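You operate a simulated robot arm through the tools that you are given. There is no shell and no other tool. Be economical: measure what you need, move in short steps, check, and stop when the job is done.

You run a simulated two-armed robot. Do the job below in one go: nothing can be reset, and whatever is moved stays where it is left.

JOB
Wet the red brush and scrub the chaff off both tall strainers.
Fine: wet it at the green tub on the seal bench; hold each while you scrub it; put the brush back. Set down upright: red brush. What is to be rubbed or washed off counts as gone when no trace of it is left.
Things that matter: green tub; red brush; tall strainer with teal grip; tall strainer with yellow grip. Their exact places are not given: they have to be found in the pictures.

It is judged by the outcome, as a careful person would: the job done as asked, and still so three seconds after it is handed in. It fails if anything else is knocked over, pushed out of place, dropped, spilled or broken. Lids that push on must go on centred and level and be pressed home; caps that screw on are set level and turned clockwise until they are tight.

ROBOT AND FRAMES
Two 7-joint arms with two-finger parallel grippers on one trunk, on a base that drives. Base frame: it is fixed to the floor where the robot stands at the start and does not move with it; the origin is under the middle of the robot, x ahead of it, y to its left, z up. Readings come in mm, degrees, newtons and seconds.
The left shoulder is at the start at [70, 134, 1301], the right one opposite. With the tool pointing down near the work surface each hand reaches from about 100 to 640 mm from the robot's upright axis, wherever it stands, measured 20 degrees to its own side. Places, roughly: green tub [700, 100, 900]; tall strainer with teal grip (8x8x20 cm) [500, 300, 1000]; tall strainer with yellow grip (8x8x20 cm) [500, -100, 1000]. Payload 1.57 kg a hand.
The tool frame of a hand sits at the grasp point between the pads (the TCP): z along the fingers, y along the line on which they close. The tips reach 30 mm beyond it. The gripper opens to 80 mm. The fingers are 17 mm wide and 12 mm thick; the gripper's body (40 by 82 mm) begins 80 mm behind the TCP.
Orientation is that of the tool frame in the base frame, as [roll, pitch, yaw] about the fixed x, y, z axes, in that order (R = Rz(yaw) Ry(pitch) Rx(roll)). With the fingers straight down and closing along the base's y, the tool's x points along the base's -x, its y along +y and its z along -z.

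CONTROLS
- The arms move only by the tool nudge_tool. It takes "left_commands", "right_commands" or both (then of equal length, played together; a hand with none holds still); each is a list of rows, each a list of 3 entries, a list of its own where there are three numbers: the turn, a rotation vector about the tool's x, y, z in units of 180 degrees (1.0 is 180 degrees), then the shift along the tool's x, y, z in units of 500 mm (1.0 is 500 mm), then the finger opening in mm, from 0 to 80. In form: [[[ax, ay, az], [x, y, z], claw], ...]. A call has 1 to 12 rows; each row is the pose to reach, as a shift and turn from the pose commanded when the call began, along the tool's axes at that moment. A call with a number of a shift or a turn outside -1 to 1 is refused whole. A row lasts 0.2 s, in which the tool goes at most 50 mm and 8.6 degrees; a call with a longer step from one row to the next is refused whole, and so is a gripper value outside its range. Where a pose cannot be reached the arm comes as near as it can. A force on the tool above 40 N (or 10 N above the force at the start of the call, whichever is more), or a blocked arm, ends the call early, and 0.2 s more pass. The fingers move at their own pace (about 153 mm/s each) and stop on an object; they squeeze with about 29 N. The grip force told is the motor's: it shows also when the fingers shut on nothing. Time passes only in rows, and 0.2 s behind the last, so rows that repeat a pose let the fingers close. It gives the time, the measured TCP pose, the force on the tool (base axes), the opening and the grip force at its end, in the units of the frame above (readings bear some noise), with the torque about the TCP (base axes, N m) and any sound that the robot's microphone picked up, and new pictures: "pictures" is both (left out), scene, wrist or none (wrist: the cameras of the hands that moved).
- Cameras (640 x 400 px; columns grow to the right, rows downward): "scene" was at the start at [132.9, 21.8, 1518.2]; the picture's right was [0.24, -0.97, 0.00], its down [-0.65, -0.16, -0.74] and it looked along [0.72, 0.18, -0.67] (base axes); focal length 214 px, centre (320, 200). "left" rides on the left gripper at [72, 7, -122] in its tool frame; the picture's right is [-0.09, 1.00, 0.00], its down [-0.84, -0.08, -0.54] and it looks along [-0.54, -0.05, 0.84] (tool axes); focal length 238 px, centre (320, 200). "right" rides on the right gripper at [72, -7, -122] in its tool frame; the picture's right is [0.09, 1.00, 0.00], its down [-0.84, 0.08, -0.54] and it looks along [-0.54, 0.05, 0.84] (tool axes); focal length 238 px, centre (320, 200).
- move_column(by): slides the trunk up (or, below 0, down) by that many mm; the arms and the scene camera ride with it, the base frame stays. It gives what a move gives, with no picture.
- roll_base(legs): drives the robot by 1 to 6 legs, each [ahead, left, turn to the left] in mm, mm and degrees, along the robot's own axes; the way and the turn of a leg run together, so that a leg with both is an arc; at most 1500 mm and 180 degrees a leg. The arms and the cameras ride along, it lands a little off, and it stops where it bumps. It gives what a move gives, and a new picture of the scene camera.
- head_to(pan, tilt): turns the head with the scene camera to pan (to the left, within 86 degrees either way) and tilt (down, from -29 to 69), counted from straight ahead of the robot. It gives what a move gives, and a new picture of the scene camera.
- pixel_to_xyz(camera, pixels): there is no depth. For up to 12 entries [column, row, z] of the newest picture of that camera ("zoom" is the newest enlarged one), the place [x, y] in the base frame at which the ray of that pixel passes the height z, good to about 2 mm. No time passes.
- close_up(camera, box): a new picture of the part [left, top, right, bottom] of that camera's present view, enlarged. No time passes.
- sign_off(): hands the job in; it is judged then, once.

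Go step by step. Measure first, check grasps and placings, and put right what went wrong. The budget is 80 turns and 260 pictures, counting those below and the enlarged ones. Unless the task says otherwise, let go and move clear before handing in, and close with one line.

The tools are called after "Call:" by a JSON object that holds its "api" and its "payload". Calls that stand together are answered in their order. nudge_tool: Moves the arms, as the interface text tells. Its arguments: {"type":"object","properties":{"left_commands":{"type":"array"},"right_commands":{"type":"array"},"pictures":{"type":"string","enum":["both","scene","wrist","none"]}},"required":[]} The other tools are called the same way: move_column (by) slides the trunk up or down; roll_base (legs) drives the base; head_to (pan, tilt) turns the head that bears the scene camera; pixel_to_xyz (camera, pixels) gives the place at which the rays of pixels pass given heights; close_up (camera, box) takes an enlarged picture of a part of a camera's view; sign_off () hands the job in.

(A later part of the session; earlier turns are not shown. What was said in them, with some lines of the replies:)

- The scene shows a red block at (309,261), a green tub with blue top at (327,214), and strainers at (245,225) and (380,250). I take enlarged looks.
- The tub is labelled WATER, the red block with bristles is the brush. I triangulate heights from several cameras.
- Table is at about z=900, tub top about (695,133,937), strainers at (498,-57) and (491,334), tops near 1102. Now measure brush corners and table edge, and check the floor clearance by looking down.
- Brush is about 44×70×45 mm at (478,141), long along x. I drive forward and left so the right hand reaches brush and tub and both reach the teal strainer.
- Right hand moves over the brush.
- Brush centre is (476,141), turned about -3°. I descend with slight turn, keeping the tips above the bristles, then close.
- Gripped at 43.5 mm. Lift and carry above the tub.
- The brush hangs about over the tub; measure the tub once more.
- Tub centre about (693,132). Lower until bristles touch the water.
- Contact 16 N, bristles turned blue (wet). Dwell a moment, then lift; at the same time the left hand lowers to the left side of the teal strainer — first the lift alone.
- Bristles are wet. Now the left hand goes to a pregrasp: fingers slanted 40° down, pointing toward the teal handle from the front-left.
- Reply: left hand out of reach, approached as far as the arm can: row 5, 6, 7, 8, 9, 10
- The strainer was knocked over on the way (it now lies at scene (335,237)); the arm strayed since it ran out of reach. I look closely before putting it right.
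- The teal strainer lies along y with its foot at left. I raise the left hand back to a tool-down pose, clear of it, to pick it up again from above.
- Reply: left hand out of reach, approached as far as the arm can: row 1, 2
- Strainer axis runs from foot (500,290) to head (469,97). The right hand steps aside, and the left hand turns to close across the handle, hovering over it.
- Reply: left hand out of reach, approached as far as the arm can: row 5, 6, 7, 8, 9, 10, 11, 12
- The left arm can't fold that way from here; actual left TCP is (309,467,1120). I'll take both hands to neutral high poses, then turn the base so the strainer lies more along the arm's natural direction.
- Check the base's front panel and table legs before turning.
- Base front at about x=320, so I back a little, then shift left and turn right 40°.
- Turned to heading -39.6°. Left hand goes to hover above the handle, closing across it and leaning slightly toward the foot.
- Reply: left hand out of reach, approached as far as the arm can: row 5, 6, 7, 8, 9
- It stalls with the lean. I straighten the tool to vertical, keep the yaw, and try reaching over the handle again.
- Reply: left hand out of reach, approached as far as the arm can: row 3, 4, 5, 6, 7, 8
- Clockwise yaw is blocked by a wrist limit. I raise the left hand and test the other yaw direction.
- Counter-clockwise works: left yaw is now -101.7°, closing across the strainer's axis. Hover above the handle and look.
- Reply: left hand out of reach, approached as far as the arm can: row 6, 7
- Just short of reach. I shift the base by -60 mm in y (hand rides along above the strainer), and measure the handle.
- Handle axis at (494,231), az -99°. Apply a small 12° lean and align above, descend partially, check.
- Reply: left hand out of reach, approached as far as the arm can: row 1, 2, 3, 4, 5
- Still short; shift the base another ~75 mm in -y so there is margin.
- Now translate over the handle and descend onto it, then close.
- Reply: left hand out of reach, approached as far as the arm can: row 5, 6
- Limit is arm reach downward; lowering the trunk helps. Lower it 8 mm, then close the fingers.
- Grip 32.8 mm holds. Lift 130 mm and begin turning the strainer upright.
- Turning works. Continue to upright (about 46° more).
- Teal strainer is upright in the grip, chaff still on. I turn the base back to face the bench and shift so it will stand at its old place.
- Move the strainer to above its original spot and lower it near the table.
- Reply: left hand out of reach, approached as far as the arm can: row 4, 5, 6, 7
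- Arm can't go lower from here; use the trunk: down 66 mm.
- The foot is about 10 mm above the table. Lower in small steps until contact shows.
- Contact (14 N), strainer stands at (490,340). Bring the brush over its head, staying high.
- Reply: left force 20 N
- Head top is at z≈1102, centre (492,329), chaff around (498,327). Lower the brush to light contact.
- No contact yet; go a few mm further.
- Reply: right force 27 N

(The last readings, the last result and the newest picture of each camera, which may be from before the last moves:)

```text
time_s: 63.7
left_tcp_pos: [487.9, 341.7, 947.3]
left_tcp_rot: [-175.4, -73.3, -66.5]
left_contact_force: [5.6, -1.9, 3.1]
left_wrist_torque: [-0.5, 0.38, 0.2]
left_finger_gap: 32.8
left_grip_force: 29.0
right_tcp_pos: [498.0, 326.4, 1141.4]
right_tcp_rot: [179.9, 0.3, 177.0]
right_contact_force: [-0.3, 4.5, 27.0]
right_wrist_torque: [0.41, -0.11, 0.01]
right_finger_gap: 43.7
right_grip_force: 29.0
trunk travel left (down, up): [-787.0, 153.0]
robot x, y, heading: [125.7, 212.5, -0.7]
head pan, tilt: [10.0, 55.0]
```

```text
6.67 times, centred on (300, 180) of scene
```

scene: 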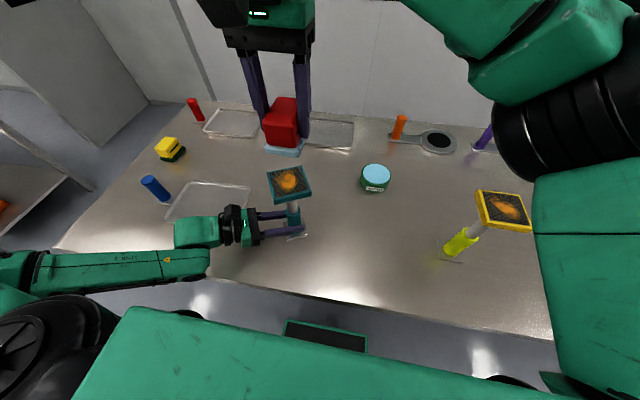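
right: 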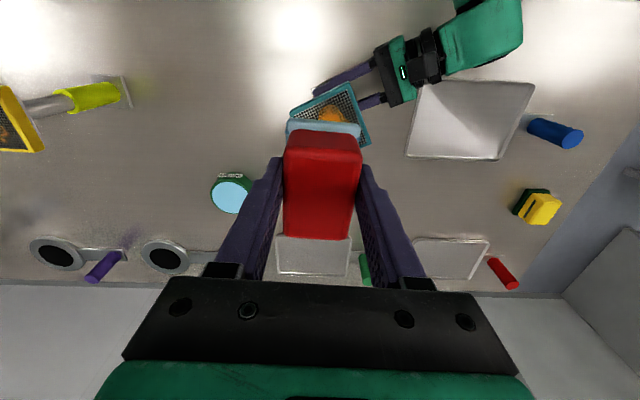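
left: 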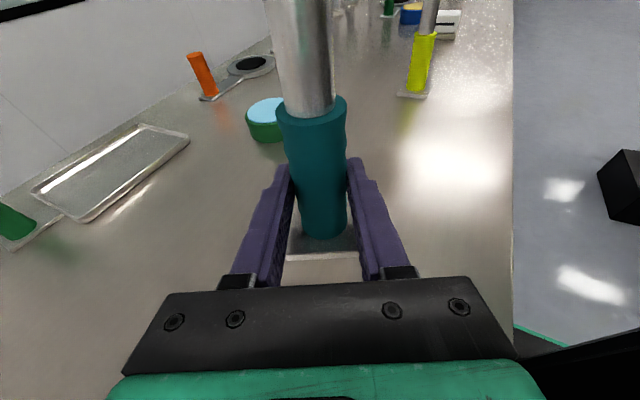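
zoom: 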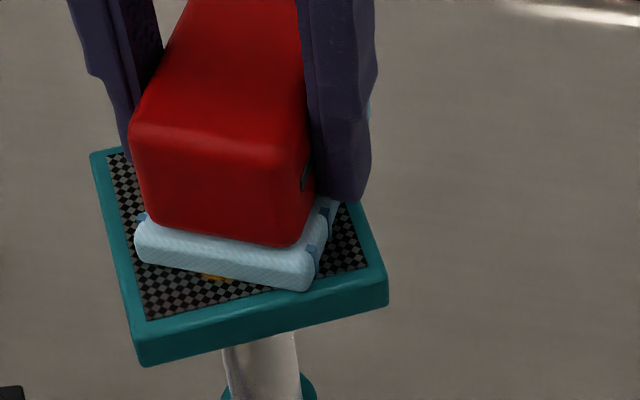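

Contact at 27 N; ease up 1.5 mm and rub in x and y strokes.

Call:
{"api": "nudge_tool", "payload": {"right_commands": [[[0, 0, 0], [0, 0, -0.0025], 30], [[0, 0, 0], [0.03, 0, -0.0025], 30], [[0, 0, 0], [-0.01, 0, -0.0025], 30], [[0, 0, 0], [-0.03, 0.02, -0.0025], 30], [[0, 0, 0], [0.0, 0.03, -0.0025], 30], [[0, 0, 0], [0.03, 0.03, -0.0025], 30], [[0, 0, 0], [0.03, 0, -0.0025], 30], [[0, 0, 0], [0.03, -0.03, -0.0025], 30], [[0, 0, 0], [0, -0.03, -0.0025], 30], [[0, 0, 0], [-0.03, -0.03, -0.0025], 30], [[0, 0, 0], [-0.03, 0.0, -0.0025], 30], [[0, 0, 0], [0, 0, -0.0025], 30]], "pictures": "none"}}

Call:
{"api": "close_up", "payload": {"camera": "scene", "box": [260, 150, 340, 210]}}

```text
time_s: 66.3
left_tcp_pos: [489.6, 340.1, 947.1]
left_tcp_rot: [-175.4, -73.3, -66.4]
left_contact_force: [0.9, 0.2, 2.1]
left_wrist_torque: [-0.16, 0.0, -0.03]
left_finger_gap: 32.5
left_grip_force: 29.9
right_tcp_pos: [498.4, 326.0, 1140.8]
right_tcp_rot: [-180.0, 0.2, 177.1]
right_contact_force: [0.0, -0.5, 0.9]
right_wrist_torque: [0.02, -0.09, 0.03]
right_finger_gap: 43.3
right_grip_force: 29.0
trunk travel left (down, up): [-787.0, 153.0]
robot x, y, heading: [126.0, 210.1, -0.4]
head pan, tilt: [10.0, 55.0]
```

```text
6.67 times, centred on (300, 180) of scene
```

zoom: 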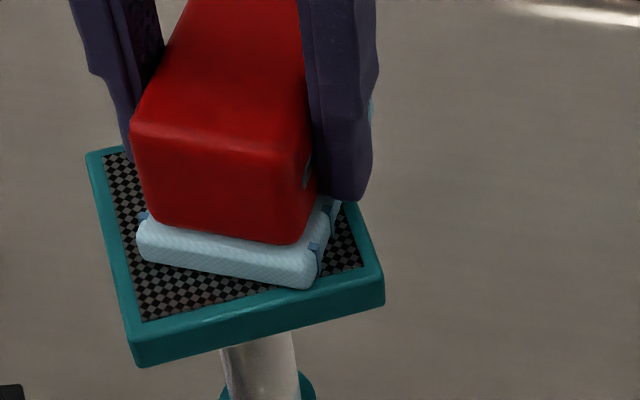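

The visible chaff corner vanished; pressure is now light. One more rub 1.5 mm deeper over a wider area, then lift away and look.

Call:
{"api": "nudge_tool", "payload": {"right_commands": [[[0, 0, 0], [0, 0, 0.002], 30], [[0, 0, 0], [0.035, 0, 0.002], 30], [[0, 0, 0], [-0.035, 0, 0.002], 30], [[0, 0, 0], [-0.035, 0.035, 0.002], 30], [[0, 0, 0], [0.035, 0.035, 0.002], 30], [[0, 0, 0], [0.035, -0.035, 0.002], 30], [[0, 0, 0], [-0.035, -0.035, 0.002], 30], [[0, 0, 0], [0, 0.035, 0.002], 30], [[0, 0, 0], [0, -0.035, 0.002], 30], [[0, 0, 0], [0, 0, 0.002], 30]], "pictures": "none"}}

Call:
{"api": "nudge_tool", "payload": {"right_commands": [[[0, 0, 0], [0, 0, -0.08], 30], [[0, 0, 0], [0, 0, -0.16], 30], [[0, 0, 0], [0, -0.08, -0.2], 30], [[0, 0, 0], [0, -0.16, -0.2], 30], [[0, 0, 0], [0, -0.24, -0.2], 30], [[0, 0, 0], [0, -0.32, -0.2], 30], [[0, 0, 0], [0, -0.4, -0.2], 30]], "pictures": "scene"}}

Call:
{"api": "close_up", "payload": {"camera": "scene", "box": [260, 150, 340, 210]}}

```text
time_s: 68.5
left_tcp_pos: [489.6, 340.4, 947.5]
left_tcp_rot: [-176.0, -73.4, -65.9]
left_contact_force: [3.7, 4.5, -5.5]
left_wrist_torque: [-1.02, 0.43, 0.07]
left_finger_gap: 32.7
left_grip_force: 29.3
right_tcp_pos: [499.5, 325.2, 1140.8]
right_tcp_rot: [-179.8, 0.2, 177.0]
right_contact_force: [-1.6, -8.8, 17.7]
right_wrist_torque: [-0.4, 0.23, 0.06]
right_finger_gap: 43.5
right_grip_force: 29.2
trunk travel left (down, up): [-787.0, 153.0]
robot x, y, heading: [126.4, 216.9, -0.2]
head pan, tilt: [10.0, 55.0]
```

```text
time_s: 70.1
left_tcp_pos: [490.1, 339.0, 947.0]
left_tcp_rot: [-175.5, -73.3, -66.5]
left_contact_force: [-0.7, -0.6, 1.5]
left_wrist_torque: [-0.01, 0.08, 0.04]
left_finger_gap: 32.6
left_grip_force: 29.3
right_tcp_pos: [487.6, 125.4, 1242.7]
right_tcp_rot: [180.0, 0.1, 177.2]
right_contact_force: [0.5, 0.4, -0.6]
right_wrist_torque: [0.04, -0.01, 0.0]
right_finger_gap: 43.4
right_grip_force: 29.1
trunk travel left (down, up): [-787.0, 153.0]
robot x, y, heading: [121.1, 213.2, -0.2]
head pan, tilt: [10.0, 55.0]
```

scene: 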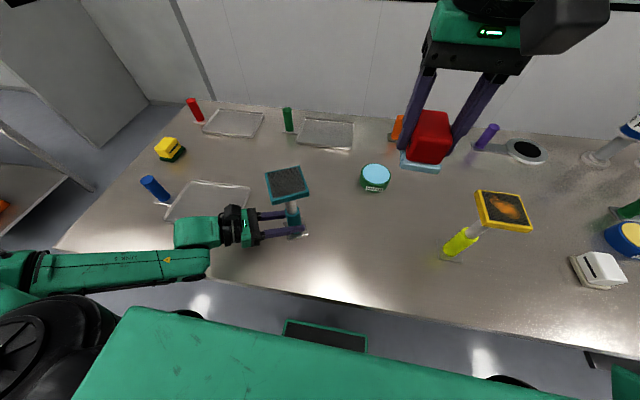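

```text
6.67 times, centred on (300, 180) of scene
```

zoom: 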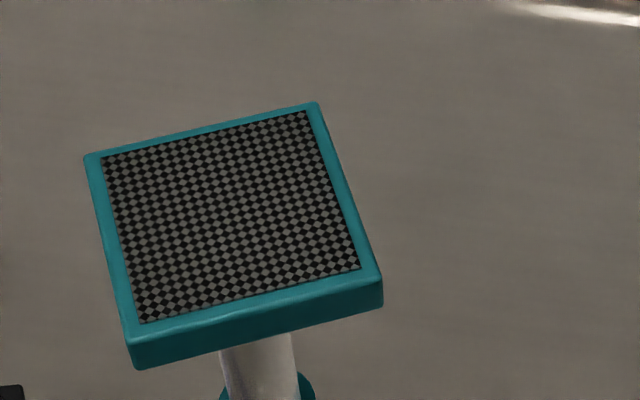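

Teal mesh is clean. Open the left fingers and back straight out.

Call:
{"api": "nudge_tool", "payload": {"left_commands": [[[0, 0, 0], [0, 0, 0], 50], [[0, 0, 0], [0, 0, 0], 80], [[0, 0, 0], [0, 0, 0], 80], [[0, 0, 0], [0, 0, -0.04], 80], [[0, 0, 0], [0, 0, -0.08], 80], [[0, 0, 0], [0, 0, -0.12], 80], [[0, 0, 0], [0, 0, -0.16], 80], [[0, 0, 0], [0, 0, -0.2], 80]], "pictures": "both"}}

```text
time_s: 71.9
left_tcp_pos: [444.9, 423.9, 976.1]
left_tcp_rot: [-175.5, -73.4, -66.4]
left_contact_force: [0.1, 0.4, -0.2]
left_wrist_torque: [0.0, -0.04, -0.02]
left_finger_gap: 80.1
left_grip_force: 0.1
right_tcp_pos: [487.5, 128.6, 1241.8]
right_tcp_rot: [180.0, 0.1, 177.0]
right_contact_force: [-0.5, -0.6, -0.8]
right_wrist_torque: [0.0, -0.02, -0.02]
right_finger_gap: 43.5
right_grip_force: 28.6
trunk travel left (down, up): [-787.0, 153.0]
robot x, y, heading: [123.2, 214.7, -0.4]
head pan, tilt: [10.0, 55.0]
```

scene: 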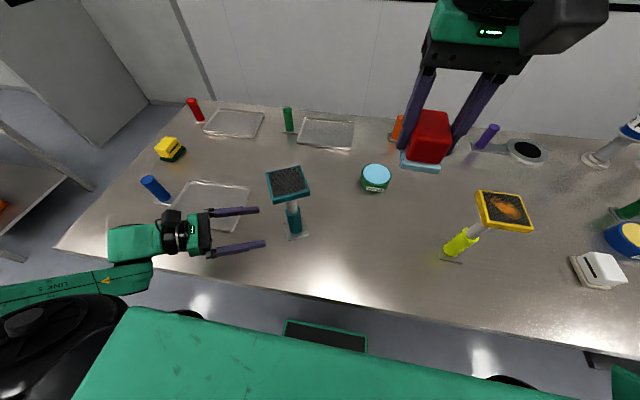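
left: 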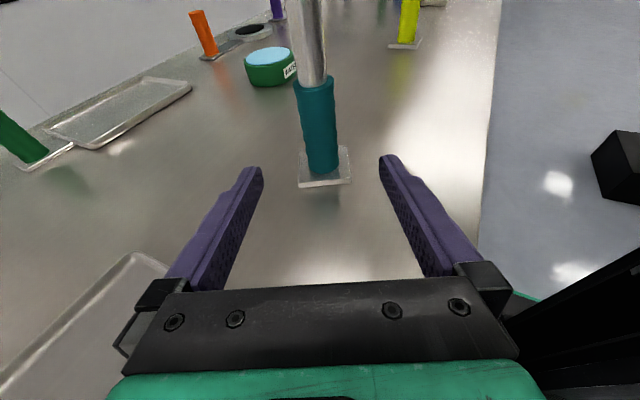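

Teal stands upright and clean. The left hand is already posed for the yellow one; back the base off, slide right past in front, then go forward again.

Call:
{"api": "roll_base", "payload": {"legs": [[-150, 0, 0], [0, -385, 0], [145, 0, 0]]}}

Call:
{"api": "nudge_tool", "payload": {"left_commands": [[[0, 0, 0], [0, 0, 0], 80]], "pictures": "both"}}

```text
time_s: 76.3
left_tcp_pos: [438.3, 34.4, 976.0]
left_tcp_rot: [-175.3, -73.5, -66.9]
left_contact_force: [0.0, 0.6, -0.3]
left_wrist_torque: [0.02, -0.01, -0.01]
left_finger_gap: 80.0
left_grip_force: 0.1
right_tcp_pos: [481.7, -262.0, 1242.1]
right_tcp_rot: [-179.9, 0.1, 176.9]
right_contact_force: [-0.9, -0.3, -0.9]
right_wrist_torque: [0.02, -0.01, 0.04]
right_finger_gap: 43.5
right_grip_force: 28.5
trunk travel left (down, up): [-787.0, 153.0]
robot x, y, heading: [118.5, -179.6, -0.5]
head pan, tilt: [10.0, 55.0]
```

scene: 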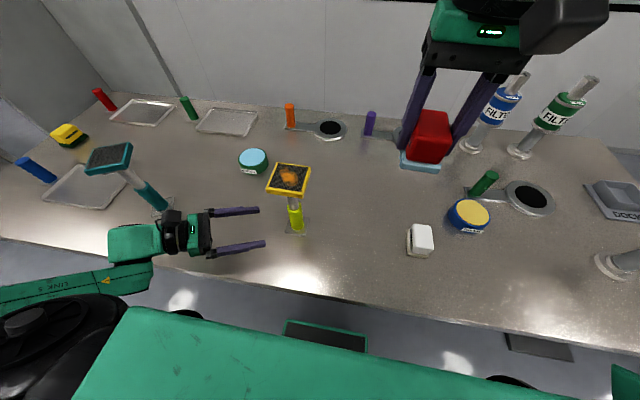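

```text
time_s: 76.7
left_tcp_pos: [440.2, 35.4, 976.4]
left_tcp_rot: [-175.5, -73.4, -66.5]
left_contact_force: [-0.1, -0.3, 0.3]
left_wrist_torque: [-0.03, 0.0, -0.03]
left_finger_gap: 79.8
left_grip_force: 0.0
right_tcp_pos: [482.9, -262.3, 1242.0]
right_tcp_rot: [-180.0, 0.2, 176.9]
right_contact_force: [-0.3, -0.2, -0.7]
right_wrist_torque: [0.01, -0.03, 0.0]
right_finger_gap: 43.3
right_grip_force: 28.7
trunk travel left (down, up): [-787.0, 153.0]
robot x, y, heading: [122.2, -173.2, -0.6]
head pan, tilt: [10.0, 55.0]
```

scene: 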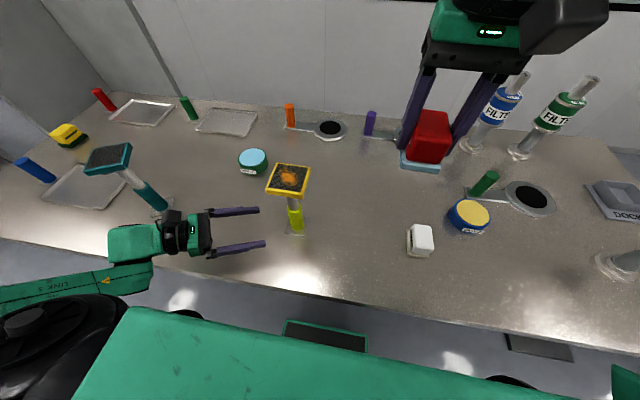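
left: 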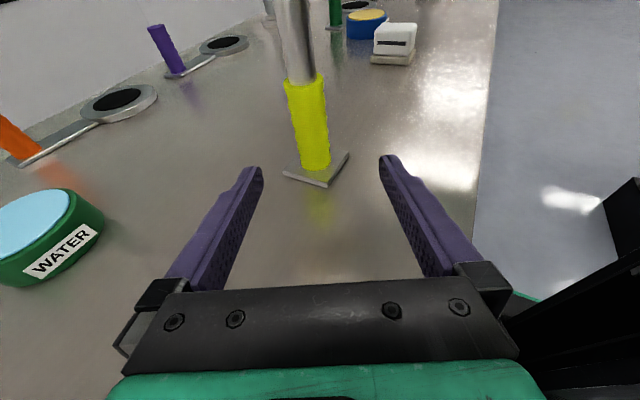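

Call:
{"api": "pixel_to_xyz", "payload": {"camera": "left", "pixels": [[316, 168, 906], [309, 120, 950]]}}

Call:
{"api": "pixel_to_xyz", "payload": {"camera": "scene", "pixels": [[296, 231, 906], [295, 215, 950], [268, 186, 1097], [277, 165, 1097], [311, 171, 1097], [304, 193, 1097], [289, 178, 1097]]}}

Call:
{"api": "close_up", "payload": {"camera": "scene", "box": [240, 145, 340, 245]}}

```text
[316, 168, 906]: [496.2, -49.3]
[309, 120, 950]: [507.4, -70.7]
```

```text
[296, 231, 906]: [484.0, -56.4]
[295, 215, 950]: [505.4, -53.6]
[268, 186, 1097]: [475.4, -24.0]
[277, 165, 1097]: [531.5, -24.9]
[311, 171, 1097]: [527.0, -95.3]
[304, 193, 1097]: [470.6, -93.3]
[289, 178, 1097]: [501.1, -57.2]
```

```text
4.00 times, centred on (290, 195) of scene
```

zoom: 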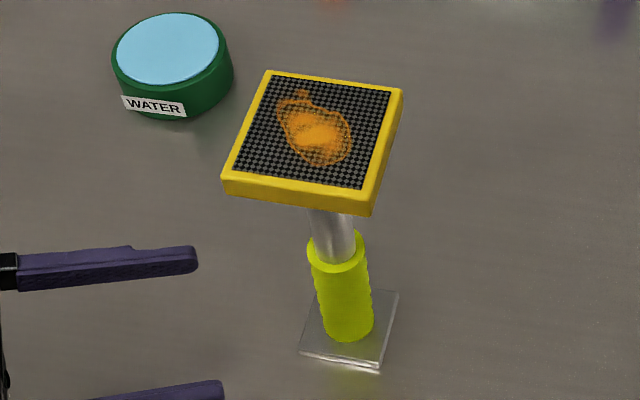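

Yellow axis is (499,-57). Shift base by (+13,-4) so the same reach-in motion works.

Call:
{"api": "roll_base", "payload": {"legs": [[13, -4, 0]]}}

Call:
{"api": "nudge_tool", "payload": {"left_commands": [[[0, 0, 0], [0, 0, 0], 80]], "pictures": "wrist"}}

```text
time_s: 77.5
left_tcp_pos: [450.5, 32.2, 976.0]
left_tcp_rot: [-175.1, -73.5, -67.0]
left_contact_force: [-0.4, 0.5, -0.3]
left_wrist_torque: [0.04, 0.01, 0.01]
left_finger_gap: 79.9
left_grip_force: 0.1
right_tcp_pos: [491.9, -265.4, 1243.5]
right_tcp_rot: [-180.0, 0.3, 176.9]
right_contact_force: [-0.2, -0.8, -0.6]
right_wrist_torque: [-0.03, -0.01, 0.02]
right_finger_gap: 43.3
right_grip_force: 29.4
trunk travel left (down, up): [-787.0, 153.0]
robot x, y, heading: [131.3, -179.1, -0.4]
head pan, tilt: [10.0, 55.0]
```

scene: 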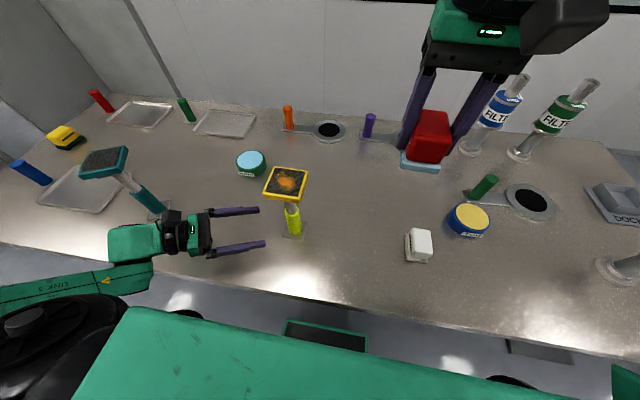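

```text
time_s: 77.8
left_tcp_pos: [454.2, 31.7, 974.6]
left_tcp_rot: [-175.8, -73.4, -66.3]
left_contact_force: [0.3, -0.6, -1.1]
left_wrist_torque: [-0.02, 0.01, -0.01]
left_finger_gap: 79.9
left_grip_force: 0.1
right_tcp_pos: [498.3, -266.0, 1242.3]
right_tcp_rot: [-180.0, 0.1, 176.9]
right_contact_force: [-0.1, -0.5, -0.5]
right_wrist_torque: [0.01, 0.03, -0.03]
right_finger_gap: 43.5
right_grip_force: 28.7
trunk travel left (down, up): [-787.0, 153.0]
robot x, y, heading: [130.4, -178.5, -0.5]
head pan, tilt: [10.0, 55.0]
```

left: 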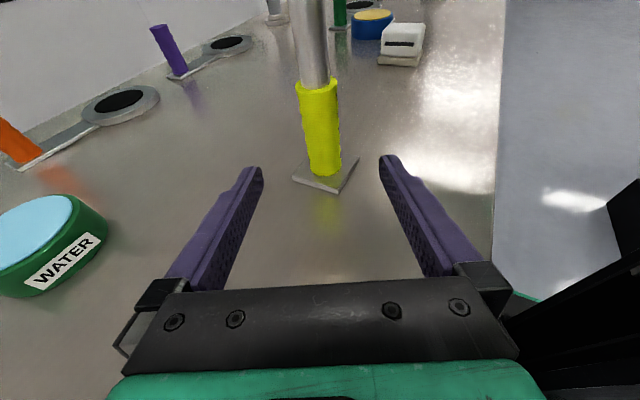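

Handle is centred between the fingers. Advance 100 mm and close.

Call:
{"api": "nudge_tool", "payload": {"left_commands": [[[0, 0, 0], [0, 0.002, 0.05], 80], [[0, 0, 0], [0, 0.002, 0.1], 80], [[0, 0, 0], [0, 0.002, 0.15], 80], [[0, 0, 0], [0, 0.002, 0.196], 80], [[0, 0, 0], [0, 0.002, 0.196], 80], [[0, 0, 0], [0, 0.002, 0.196], 55], [[0, 0, 0], [0, 0.002, 0.196], 40], [[0, 0, 0], [0, 0.002, 0.196], 30], [[0, 0, 0], [0, 0.002, 0.196], 20], [[0, 0, 0], [0, 0.002, 0.196], 10], [[0, 0, 0], [0, 0.002, 0.196], 10]], "pictures": "both"}}

Call:
{"api": "close_up", "payload": {"camera": "scene", "box": [240, 145, 340, 245]}}

```text
time_s: 80.2
left_tcp_pos: [497.9, -52.4, 946.1]
left_tcp_rot: [-175.8, -73.4, -66.4]
left_contact_force: [-0.8, -1.1, 0.8]
left_wrist_torque: [-0.13, 0.1, 0.0]
left_finger_gap: 32.8
left_grip_force: 29.0
right_tcp_pos: [496.5, -266.1, 1241.8]
right_tcp_rot: [180.0, 0.0, 177.0]
right_contact_force: [-0.2, -0.9, -0.9]
right_wrist_torque: [0.0, 0.01, 0.0]
right_finger_gap: 43.2
right_grip_force: 29.4
trunk travel left (down, up): [-787.0, 153.0]
robot x, y, heading: [132.9, -179.9, -0.2]
head pan, tilt: [10.0, 55.0]
```

scene: 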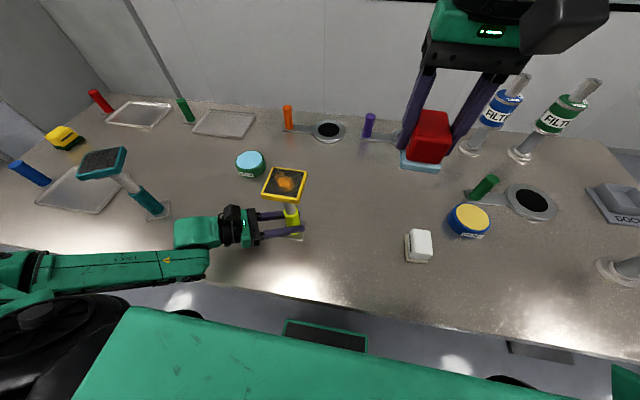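
left: 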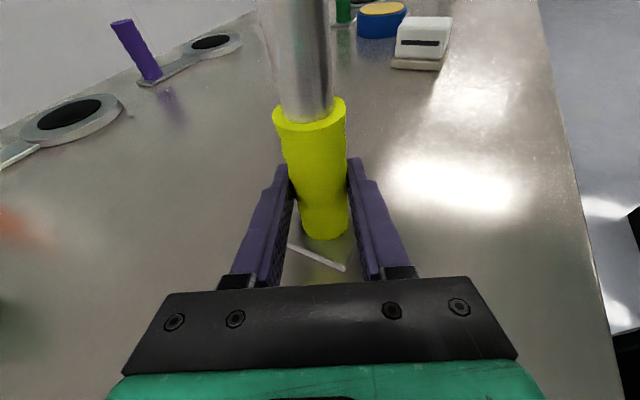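

```text
4.00 times, centred on (290, 195) of scene
```

zoom: 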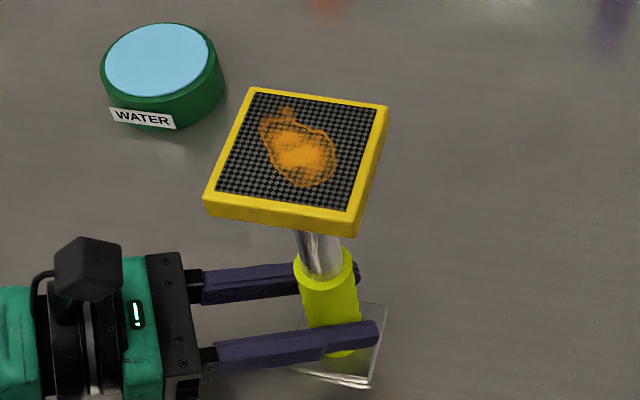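

Call:
{"api": "pixel_to_xyz", "payload": {"camera": "scene", "pixels": [[285.5, 182.5, 1096], [271, 167.5, 1096], [307, 172, 1096], [298, 198, 1096], [261, 194, 1096]]}}

Call:
{"api": "nudge_tool", "payload": {"right_commands": [[[0, 0, 0], [0, 0.08, 0], 30], [[0, 0, 0], [0, 0.16, 0], 30], [[0, 0, 0], [0, 0.24, 0], 30], [[0, 0, 0], [0, 0.32, 0], 30], [[0, 0, 0], [0.01, 0.41, 0], 30], [[0, 0, 0], [0.01, 0.41, 0], 30]], "pictures": "wrist"}}

```text
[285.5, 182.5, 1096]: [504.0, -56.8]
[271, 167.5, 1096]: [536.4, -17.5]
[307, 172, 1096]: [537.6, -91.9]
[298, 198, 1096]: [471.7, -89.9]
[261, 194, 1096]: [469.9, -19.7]
```

```text
time_s: 81.7
left_tcp_pos: [497.9, -51.6, 947.9]
left_tcp_rot: [-175.5, -73.4, -66.6]
left_contact_force: [0.0, 0.9, 4.1]
left_wrist_torque: [-0.06, 0.14, -0.08]
left_finger_gap: 32.9
left_grip_force: 28.5
right_tcp_pos: [502.3, -60.9, 1242.7]
right_tcp_rot: [-180.0, 0.2, 177.0]
right_contact_force: [-0.4, 0.1, -0.1]
right_wrist_torque: [-0.01, 0.0, -0.03]
right_finger_gap: 43.5
right_grip_force: 29.4
trunk travel left (down, up): [-787.0, 153.0]
robot x, y, heading: [131.1, -178.0, -0.5]
head pan, tilt: [10.0, 55.0]
```

right: 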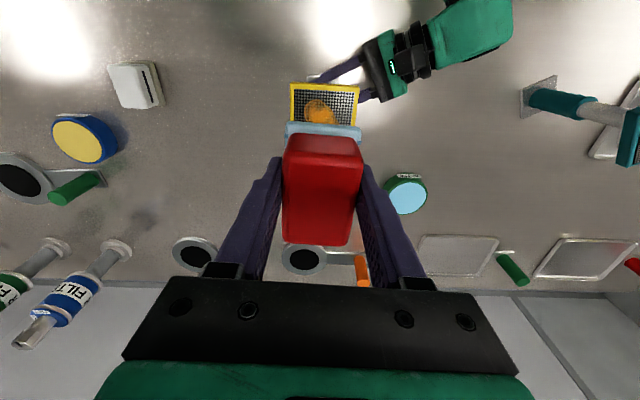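

Descend onto the mesh.

Call:
{"api": "nudge_tool", "payload": {"right_commands": [[[0, 0, 0], [0, 0.008, 0.07], 30], [[0, 0, 0], [0, 0.008, 0.14], 30], [[0, 0, 0], [0, 0.008, 0.18], 30], [[0, 0, 0], [0, 0.008, 0.19], 30], [[0, 0, 0], [0, 0.008, 0.194], 30], [[0, 0, 0], [0, 0.008, 0.197], 30], [[0, 0, 0], [0, 0.008, 0.2], 30], [[0, 0, 0], [0, 0.008, 0.2], 30]], "pictures": "none"}}

```text
time_s: 83.5
left_tcp_pos: [496.4, -51.3, 946.3]
left_tcp_rot: [-175.6, -73.4, -66.5]
left_contact_force: [-1.9, -0.7, 3.3]
left_wrist_torque: [-0.2, 0.16, 0.0]
left_finger_gap: 32.6
left_grip_force: 28.5
right_tcp_pos: [501.7, -57.6, 1142.8]
right_tcp_rot: [180.0, 0.3, 177.0]
right_contact_force: [-0.4, -0.9, -0.3]
right_wrist_torque: [0.0, 0.0, -0.03]
right_finger_gap: 43.4
right_grip_force: 29.5
trunk travel left (down, up): [-787.0, 153.0]
robot x, y, heading: [130.7, -177.8, -0.3]
head pan, tilt: [10.0, 55.0]
```

Call:
{"api": "nudge_tool", "payload": {"right_commands": [[[0, 0, 0], [0, 0, 0.003], 30], [[0, 0, 0], [0, 0, 0.005], 30], [[0, 0, 0], [0.035, 0, 0.005], 30], [[0, 0, 0], [-0.035, 0, 0.005], 30], [[0, 0, 0], [-0.035, 0.035, 0.005], 30], [[0, 0, 0], [0.035, 0.035, 0.005], 30], [[0, 0, 0], [0.035, -0.035, 0.005], 30], [[0, 0, 0], [-0.035, -0.035, 0.005], 30], [[0, 0, 0], [0, 0.035, 0.005], 30], [[0, 0, 0], [0, -0.035, 0.005], 30], [[0, 0, 0], [0, 0, 0.005], 30]], "pictures": "none"}}

Call:
{"api": "close_up", "payload": {"camera": "scene", "box": [240, 145, 340, 245]}}

```text
time_s: 85.8
left_tcp_pos: [496.0, -51.9, 947.3]
left_tcp_rot: [-175.9, -73.4, -66.0]
left_contact_force: [0.6, 7.0, -6.5]
left_wrist_torque: [-1.0, 0.62, 0.09]
left_finger_gap: 32.8
left_grip_force: 29.2
right_tcp_pos: [500.9, -58.4, 1140.8]
right_tcp_rot: [-179.9, 0.4, 176.8]
right_contact_force: [-1.7, -12.4, 27.3]
right_wrist_torque: [-1.05, 0.36, 0.11]
right_finger_gap: 43.6
right_grip_force: 29.0
trunk travel left (down, up): [-787.0, 153.0]
robot x, y, heading: [136.1, -181.5, -0.6]
head pan, tilt: [10.0, 55.0]
```

```text
4.00 times, centred on (290, 195) of scene
```

zoom: 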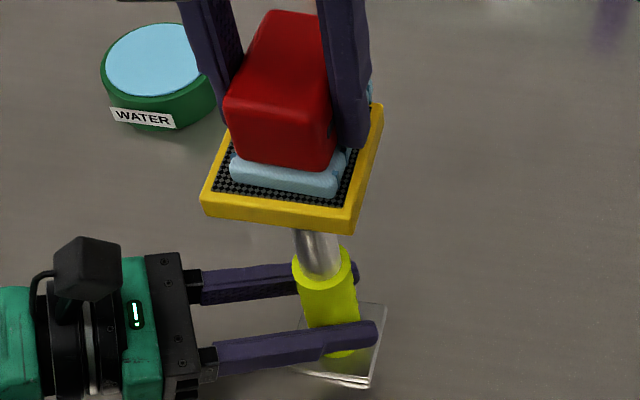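

Good contact (27 N). One more lighter rub, then lift aside and look.

Call:
{"api": "nudge_tool", "payload": {"right_commands": [[[0, 0, 0], [0, 0, -0.001], 30], [[0, 0, 0], [0.035, 0, -0.001], 30], [[0, 0, 0], [-0.035, 0, -0.001], 30], [[0, 0, 0], [-0.03, 0.035, -0.001], 30], [[0, 0, 0], [0.03, 0.035, -0.001], 30], [[0, 0, 0], [0.03, -0.02, -0.001], 30], [[0, 0, 0], [-0.03, -0.02, -0.001], 30], [[0, 0, 0], [0, 0, -0.001], 30]], "pictures": "none"}}

Call:
{"api": "nudge_tool", "payload": {"right_commands": [[[0, 0, 0], [0, 0, -0.08], 30], [[0, 0, 0], [0, 0, -0.16], 30], [[0, 0, 0], [0, -0.08, -0.2], 30], [[0, 0, 0], [0, -0.16, -0.2], 30], [[0, 0, 0], [0, -0.24, -0.2], 30], [[0, 0, 0], [0, -0.3, -0.2], 30]], "pictures": "scene"}}

Call:
{"api": "close_up", "payload": {"camera": "scene", "box": [240, 145, 340, 245]}}

```text
time_s: 87.7
left_tcp_pos: [497.6, -52.2, 947.8]
left_tcp_rot: [-175.1, -73.4, -66.8]
left_contact_force: [-4.7, 3.3, -2.3]
left_wrist_torque: [-0.24, -0.17, -0.04]
left_finger_gap: 32.4
left_grip_force: 29.3
right_tcp_pos: [501.2, -57.2, 1141.3]
right_tcp_rot: [-180.0, 0.2, 176.8]
right_contact_force: [5.8, -2.9, 13.3]
right_wrist_torque: [-0.22, -0.63, -0.03]
right_finger_gap: 43.4
right_grip_force: 28.7
trunk travel left (down, up): [-787.0, 153.0]
robot x, y, heading: [131.7, -177.8, -0.2]
head pan, tilt: [10.0, 55.0]
```

```text
time_s: 89.0
left_tcp_pos: [497.0, -52.9, 947.1]
left_tcp_rot: [-175.4, -73.4, -66.6]
left_contact_force: [0.1, -0.8, 5.0]
left_wrist_torque: [-0.27, 0.08, 0.06]
left_finger_gap: 32.5
left_grip_force: 28.7
right_tcp_pos: [493.5, -207.9, 1240.4]
right_tcp_rot: [180.0, 0.2, 176.9]
right_contact_force: [0.5, 0.1, -0.7]
right_wrist_torque: [0.0, 0.01, -0.02]
right_finger_gap: 43.1
right_grip_force: 28.7
trunk travel left (down, up): [-787.0, 153.0]
robot x, y, heading: [133.0, -178.3, -0.2]
head pan, tilt: [10.0, 55.0]
```

scene: 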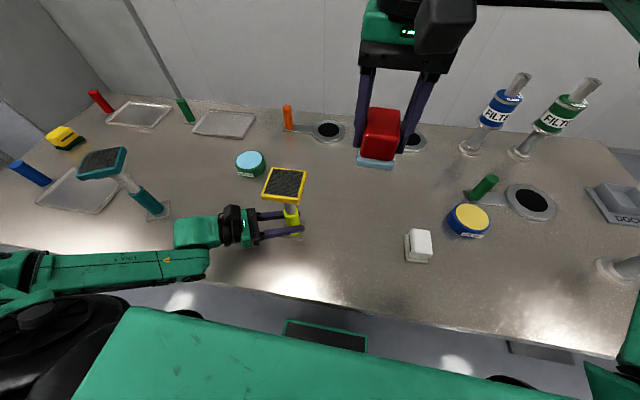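

```text
4.00 times, centred on (290, 195) of scene
```

zoom: 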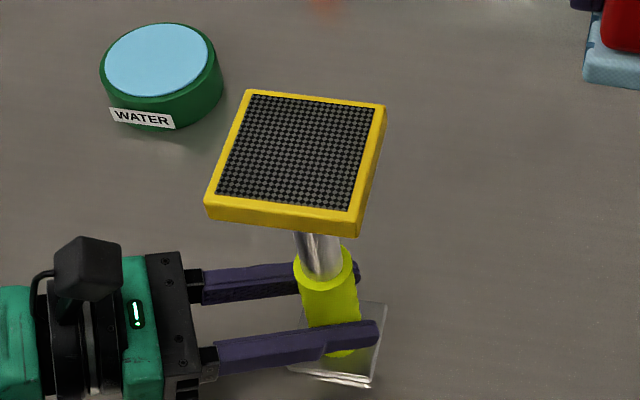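

Yellow mesh is clean. Release with the left hand and back out.

Call:
{"api": "nudge_tool", "payload": {"left_commands": [[[0, 0, 0], [0, 0, 0], 50], [[0, 0, 0], [0, 0, 0], 80], [[0, 0, 0], [0, 0, 0], 80], [[0, 0, 0], [0, 0, -0.04], 80], [[0, 0, 0], [0, 0, -0.08], 80], [[0, 0, 0], [0, 0, -0.12], 80], [[0, 0, 0], [0, 0, -0.16], 80], [[0, 0, 0], [0, 0, -0.2], 80]], "pictures": "wrist"}}

Call:
{"api": "roll_base", "payload": {"legs": [[-130, 0, 0], [0, 468, 0]]}}

```text
time_s: 90.8
left_tcp_pos: [450.4, 31.4, 975.1]
left_tcp_rot: [-175.5, -73.5, -66.4]
left_contact_force: [0.0, -0.7, -0.8]
left_wrist_torque: [-0.02, 0.02, 0.0]
left_finger_gap: 79.7
left_grip_force: 0.1
right_tcp_pos: [492.3, -206.7, 1239.2]
right_tcp_rot: [179.9, 0.3, 176.9]
right_contact_force: [0.2, 0.2, -1.4]
right_wrist_torque: [-0.03, -0.02, 0.02]
right_finger_gap: 43.4
right_grip_force: 28.8
trunk travel left (down, up): [-787.0, 153.0]
robot x, y, heading: [133.5, -181.7, -0.5]
head pan, tilt: [10.0, 55.0]
```

left: 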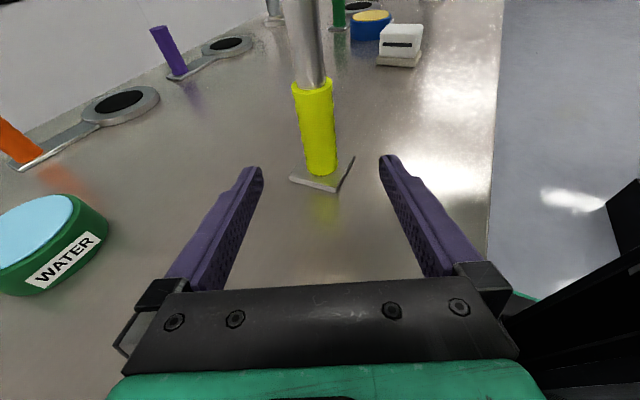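

```text
time_s: 94.5
left_tcp_pos: [327.0, 496.6, 978.1]
left_tcp_rot: [-175.6, -73.4, -66.9]
left_contact_force: [0.2, 0.0, -0.1]
left_wrist_torque: [0.0, 0.02, 0.02]
left_finger_gap: 80.2
left_grip_force: 0.0
right_tcp_pos: [366.6, 257.3, 1238.8]
right_tcp_rot: [179.9, 0.1, 176.4]
right_contact_force: [1.0, -1.0, -1.4]
right_wrist_torque: [0.0, -0.05, 0.0]
right_finger_gap: 43.5
right_grip_force: 29.3
trunk travel left (down, up): [-787.0, 153.0]
robot x, y, heading: [6.4, 288.6, -1.0]
head pan, tilt: [10.0, 55.0]
```

scene: 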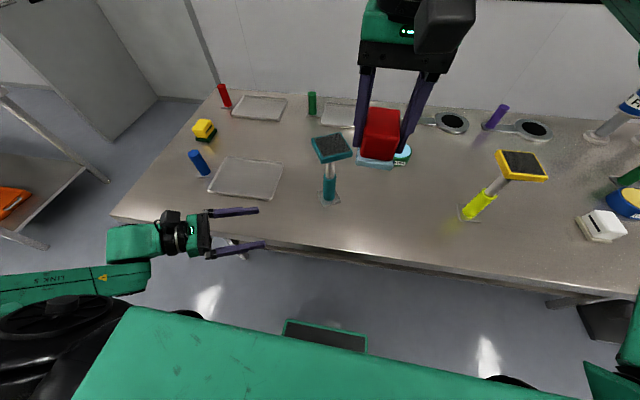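

Both strainers stand clean. Carry the brush over its original place (476,140) and lower most of the way.

Call:
{"api": "nudge_tool", "payload": {"right_commands": [[[0, 0, 0], [-0.0585, -0.0554, 0], 30], [[0, 0, 0], [-0.117, -0.1107, 0], 30], [[0, 0, 0], [-0.1755, -0.166, 0], 30], [[0, 0, 0], [-0.234, -0.2214, 0], 30], [[0, 0, 0], [-0.234, -0.2214, 0.088], 30], [[0, 0, 0], [-0.234, -0.2214, 0.176], 30], [[0, 0, 0], [-0.234, -0.2214, 0.264], 30], [[0, 0, 0], [-0.234, -0.2214, 0.352], 30], [[0, 0, 0], [-0.234, -0.2214, 0.44], 30], [[0, 0, 0], [-0.234, -0.2214, 0.528], 30], [[0, 0, 0], [-0.234, -0.2214, 0.528], 30]], "pictures": "both"}}

```text
time_s: 96.9
left_tcp_pos: [326.5, 497.7, 976.4]
left_tcp_rot: [-175.7, -73.5, -66.8]
left_contact_force: [-0.3, 0.7, 0.9]
left_wrist_torque: [0.0, 0.01, -0.02]
left_finger_gap: 80.1
left_grip_force: 0.1
right_tcp_pos: [477.3, 139.1, 975.2]
right_tcp_rot: [-180.0, 0.3, 176.4]
right_contact_force: [-0.2, 0.5, -0.7]
right_wrist_torque: [0.01, 0.0, 0.03]
right_finger_gap: 43.5
right_grip_force: 28.7
trunk travel left (down, up): [-787.0, 153.0]
robot x, y, heading: [6.1, 286.9, -0.8]
head pan, tilt: [10.0, 55.0]
```

scene: 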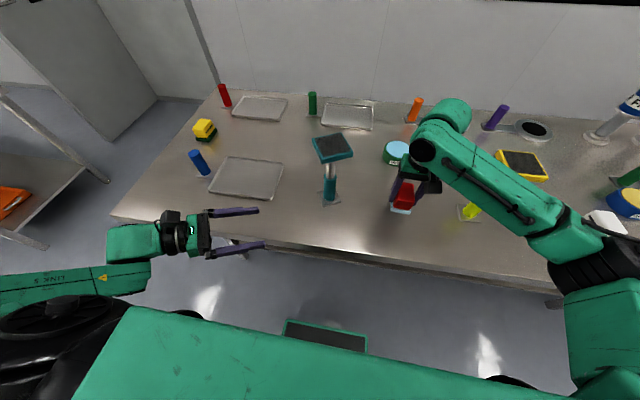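
right: 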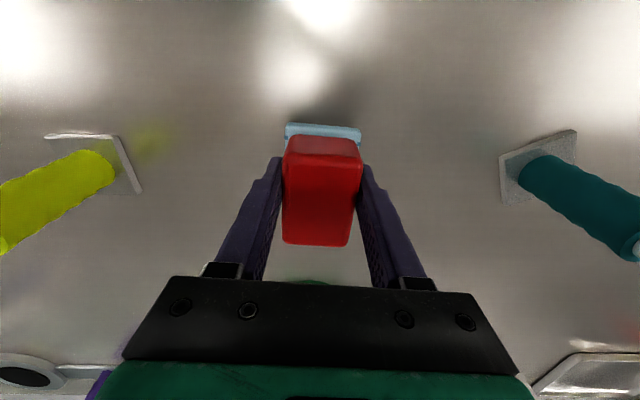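

Lower gently to the table with small steps.

Call:
{"api": "nudge_tool", "payload": {"right_commands": [[[0, 0, 0], [0, 0, 0.03], 30], [[0, 0, 0], [0, 0, 0.046], 30], [[0, 0, 0], [0, 0, 0.051], 30], [[0, 0, 0], [0, 0, 0.055], 30], [[0, 0, 0], [0, 0, 0.055], 30]], "pictures": "none"}}

```text
time_s: 98.1
left_tcp_pos: [327.9, 496.0, 976.9]
left_tcp_rot: [-175.6, -73.4, -66.7]
left_contact_force: [0.7, -0.4, -0.2]
left_wrist_torque: [-0.01, -0.01, -0.03]
left_finger_gap: 80.3
left_grip_force: 0.0
right_tcp_pos: [477.9, 141.1, 947.9]
right_tcp_rot: [179.9, 0.0, 176.4]
right_contact_force: [1.1, -0.5, -1.3]
right_wrist_torque: [0.01, -0.03, -0.04]
right_finger_gap: 43.3
right_grip_force: 29.1
trunk travel left (down, up): [-787.0, 153.0]
robot x, y, heading: [8.0, 292.0, -1.0]
head pan, tilt: [10.0, 55.0]
```

Call:
{"api": "nudge_tool", "payload": {"right_commands": [[[0, 0, 0], [0, 0, 0.003], 30], [[0, 0, 0], [0, 0, 0.005], 30], [[0, 0, 0], [0, 0, 0.007], 30], [[0, 0, 0], [0, 0, 0.007], 30]], "pictures": "none"}}

Call:
{"api": "close_up", "payload": {"camera": "scene", "box": [360, 150, 460, 230]}}

```text
time_s: 99.1
left_tcp_pos: [326.9, 496.1, 976.5]
left_tcp_rot: [-175.7, -73.4, -66.8]
left_contact_force: [-0.1, 0.0, 0.0]
left_wrist_torque: [0.03, 0.02, -0.02]
left_finger_gap: 80.2
left_grip_force: 0.0
right_tcp_pos: [477.7, 141.1, 945.0]
right_tcp_rot: [180.0, 0.1, 176.4]
right_contact_force: [0.0, -0.2, -1.1]
right_wrist_torque: [0.04, 0.01, -0.02]
right_finger_gap: 43.6
right_grip_force: 29.4
trunk travel left (down, up): [-787.0, 153.0]
robot x, y, heading: [9.0, 291.2, -1.0]
head pan, tilt: [10.0, 55.0]
```

```text
5.00 times, centred on (410, 190) of scene
```

zoom: 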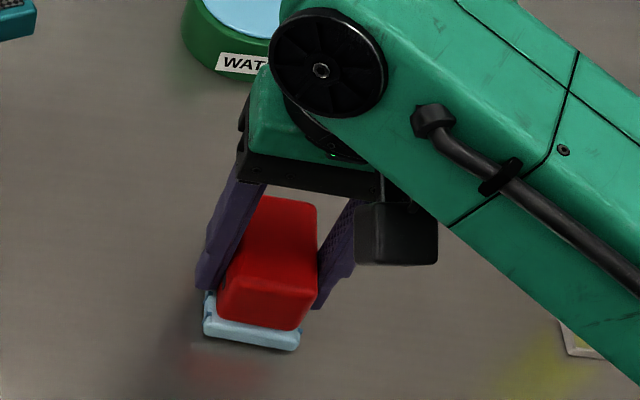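

Still slightly above the table (shadow gap); creep on.

Call:
{"api": "nudge_tool", "payload": {"right_commands": [[[0, 0, 0], [0, 0, 0.002], 30], [[0, 0, 0], [0, 0, 0.004], 30], [[0, 0, 0], [0, 0, 0.005], 30], [[0, 0, 0], [0, 0, 0.005], 30]], "pictures": "none"}}

```text
time_s: 100.1
left_tcp_pos: [326.2, 497.2, 976.7]
left_tcp_rot: [-175.8, -73.5, -66.8]
left_contact_force: [1.0, -0.2, -0.2]
left_wrist_torque: [0.02, -0.03, 0.03]
left_finger_gap: 80.1
left_grip_force: 0.0
right_tcp_pos: [477.4, 141.5, 943.7]
right_tcp_rot: [-180.0, 0.1, 176.5]
right_contact_force: [-0.3, 0.0, -2.2]
right_wrist_torque: [-0.03, 0.0, 0.01]
right_finger_gap: 43.3
right_grip_force: 28.6
trunk travel left (down, up): [-787.0, 153.0]
robot x, y, heading: [8.2, 293.3, -0.7]
head pan, tilt: [10.0, 55.0]
```

Call:
{"api": "nudge_tool", "payload": {"right_commands": [[[0, 0, 0], [0, 0, 0.002], 30], [[0, 0, 0], [0, 0, 0.004], 30], [[0, 0, 0], [0, 0, 0.006], 30], [[0, 0, 0], [0, 0, 0.006], 30]], "pictures": "none"}}

Call:
{"api": "close_up", "payload": {"camera": "scene", "box": [380, 170, 430, 220]}}

```text
time_s: 101.1
left_tcp_pos: [326.3, 497.1, 976.0]
left_tcp_rot: [-175.4, -73.6, -67.1]
left_contact_force: [-0.7, -0.6, 0.3]
left_wrist_torque: [0.0, 0.01, 0.01]
left_finger_gap: 79.9
left_grip_force: 0.0
right_tcp_pos: [477.5, 140.4, 942.2]
right_tcp_rot: [180.0, 0.6, 176.2]
right_contact_force: [4.5, -2.6, 21.4]
right_wrist_torque: [-0.07, 0.44, 0.06]
right_finger_gap: 43.6
right_grip_force: 29.4
trunk travel left (down, up): [-787.0, 153.0]
robot x, y, heading: [6.8, 291.6, -1.0]
head pan, tilt: [10.0, 55.0]
```

```text
8.00 times, centred on (405, 195) of scene
```

zoom: 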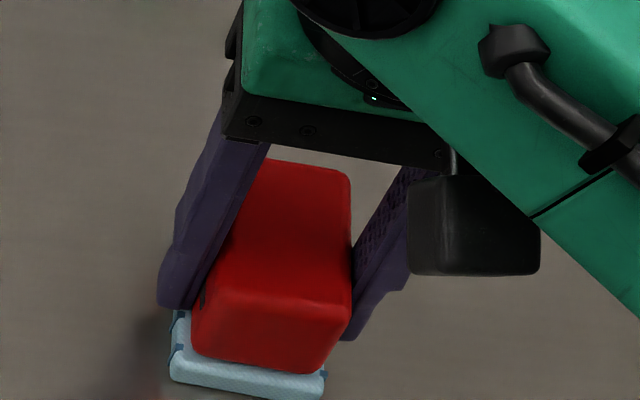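

Contact at 21 N. Ease 0.5 mm, open, and rise straight up.

Call:
{"api": "nudge_tool", "payload": {"right_commands": [[[0, 0, 0], [0, 0, -0.001], 30], [[0, 0, 0], [0, 0, -0.001], 50], [[0, 0, 0], [0, 0, -0.001], 80], [[0, 0, 0], [0, 0, -0.001], 80], [[0, 0, 0], [0, 0, -0.06], 80], [[0, 0, 0], [0, 0, -0.14], 80], [[0, 0, 0], [0, 0, -0.23], 80], [[0, 0, 0], [0, 0, -0.32], 80], [[0, 0, 0], [0, 0, -0.41], 80], [[0, 0, 0], [0, 0, -0.5], 80], [[0, 0, 0], [0.08, 0, -0.55], 80], [[0, 0, 0], [0.17, 0, -0.55], 80]], "pictures": "both"}}

Call:
{"api": "close_up", "payload": {"camera": "scene", "box": [290, 110, 550, 250]}}

```text
time_s: 103.7
left_tcp_pos: [326.3, 495.7, 977.4]
left_tcp_rot: [-175.3, -73.3, -67.2]
left_contact_force: [0.1, 0.0, 0.0]
left_wrist_torque: [0.0, 0.0, 0.01]
left_finger_gap: 80.2
left_grip_force: 0.0
right_tcp_pos: [388.9, 143.6, 1214.2]
right_tcp_rot: [-180.0, 0.2, 176.4]
right_contact_force: [-0.1, -0.3, 0.2]
right_wrist_torque: [0.0, -0.03, -0.01]
right_finger_gap: 79.8
right_grip_force: 0.0
trunk travel left (down, up): [-787.0, 153.0]
robot x, y, heading: [6.4, 288.9, -0.8]
head pan, tilt: [10.0, 55.0]
```

scene: 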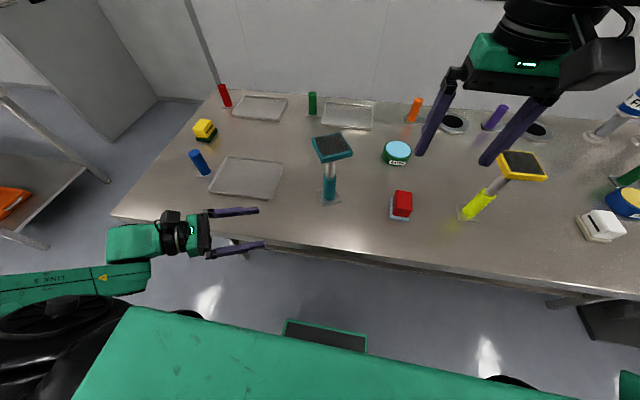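
right: 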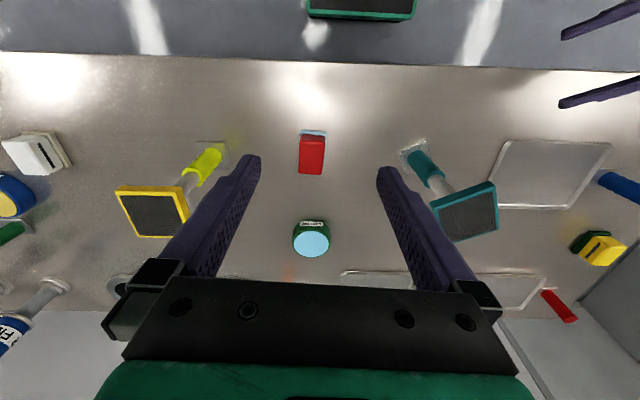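

```text
2.46 times, centred on (420, 180) of scene
```

zoom: 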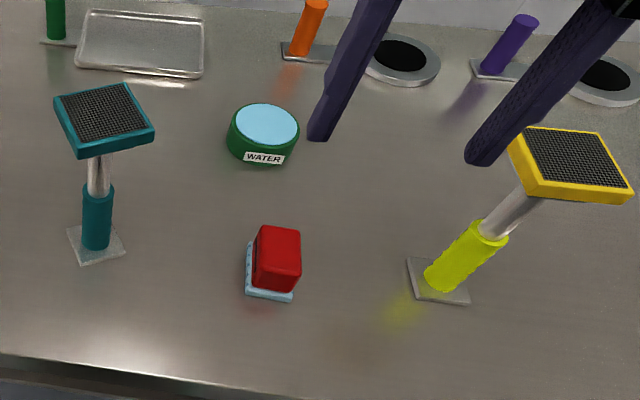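

The brush stands upright in its place, both meshes are clean, both strainers stand, and the hands are clear. I hand in.

Call:
{"api": "sign_off", "payload": {}}

```text
The job is handed in.
```

I wetted the red brush at the green tub, scrubbed both tall strainers clean while holding each, and put the brush back upright; I did knock the teal strainer over along the way, then stood it back up close to where it was, about 28° turned.
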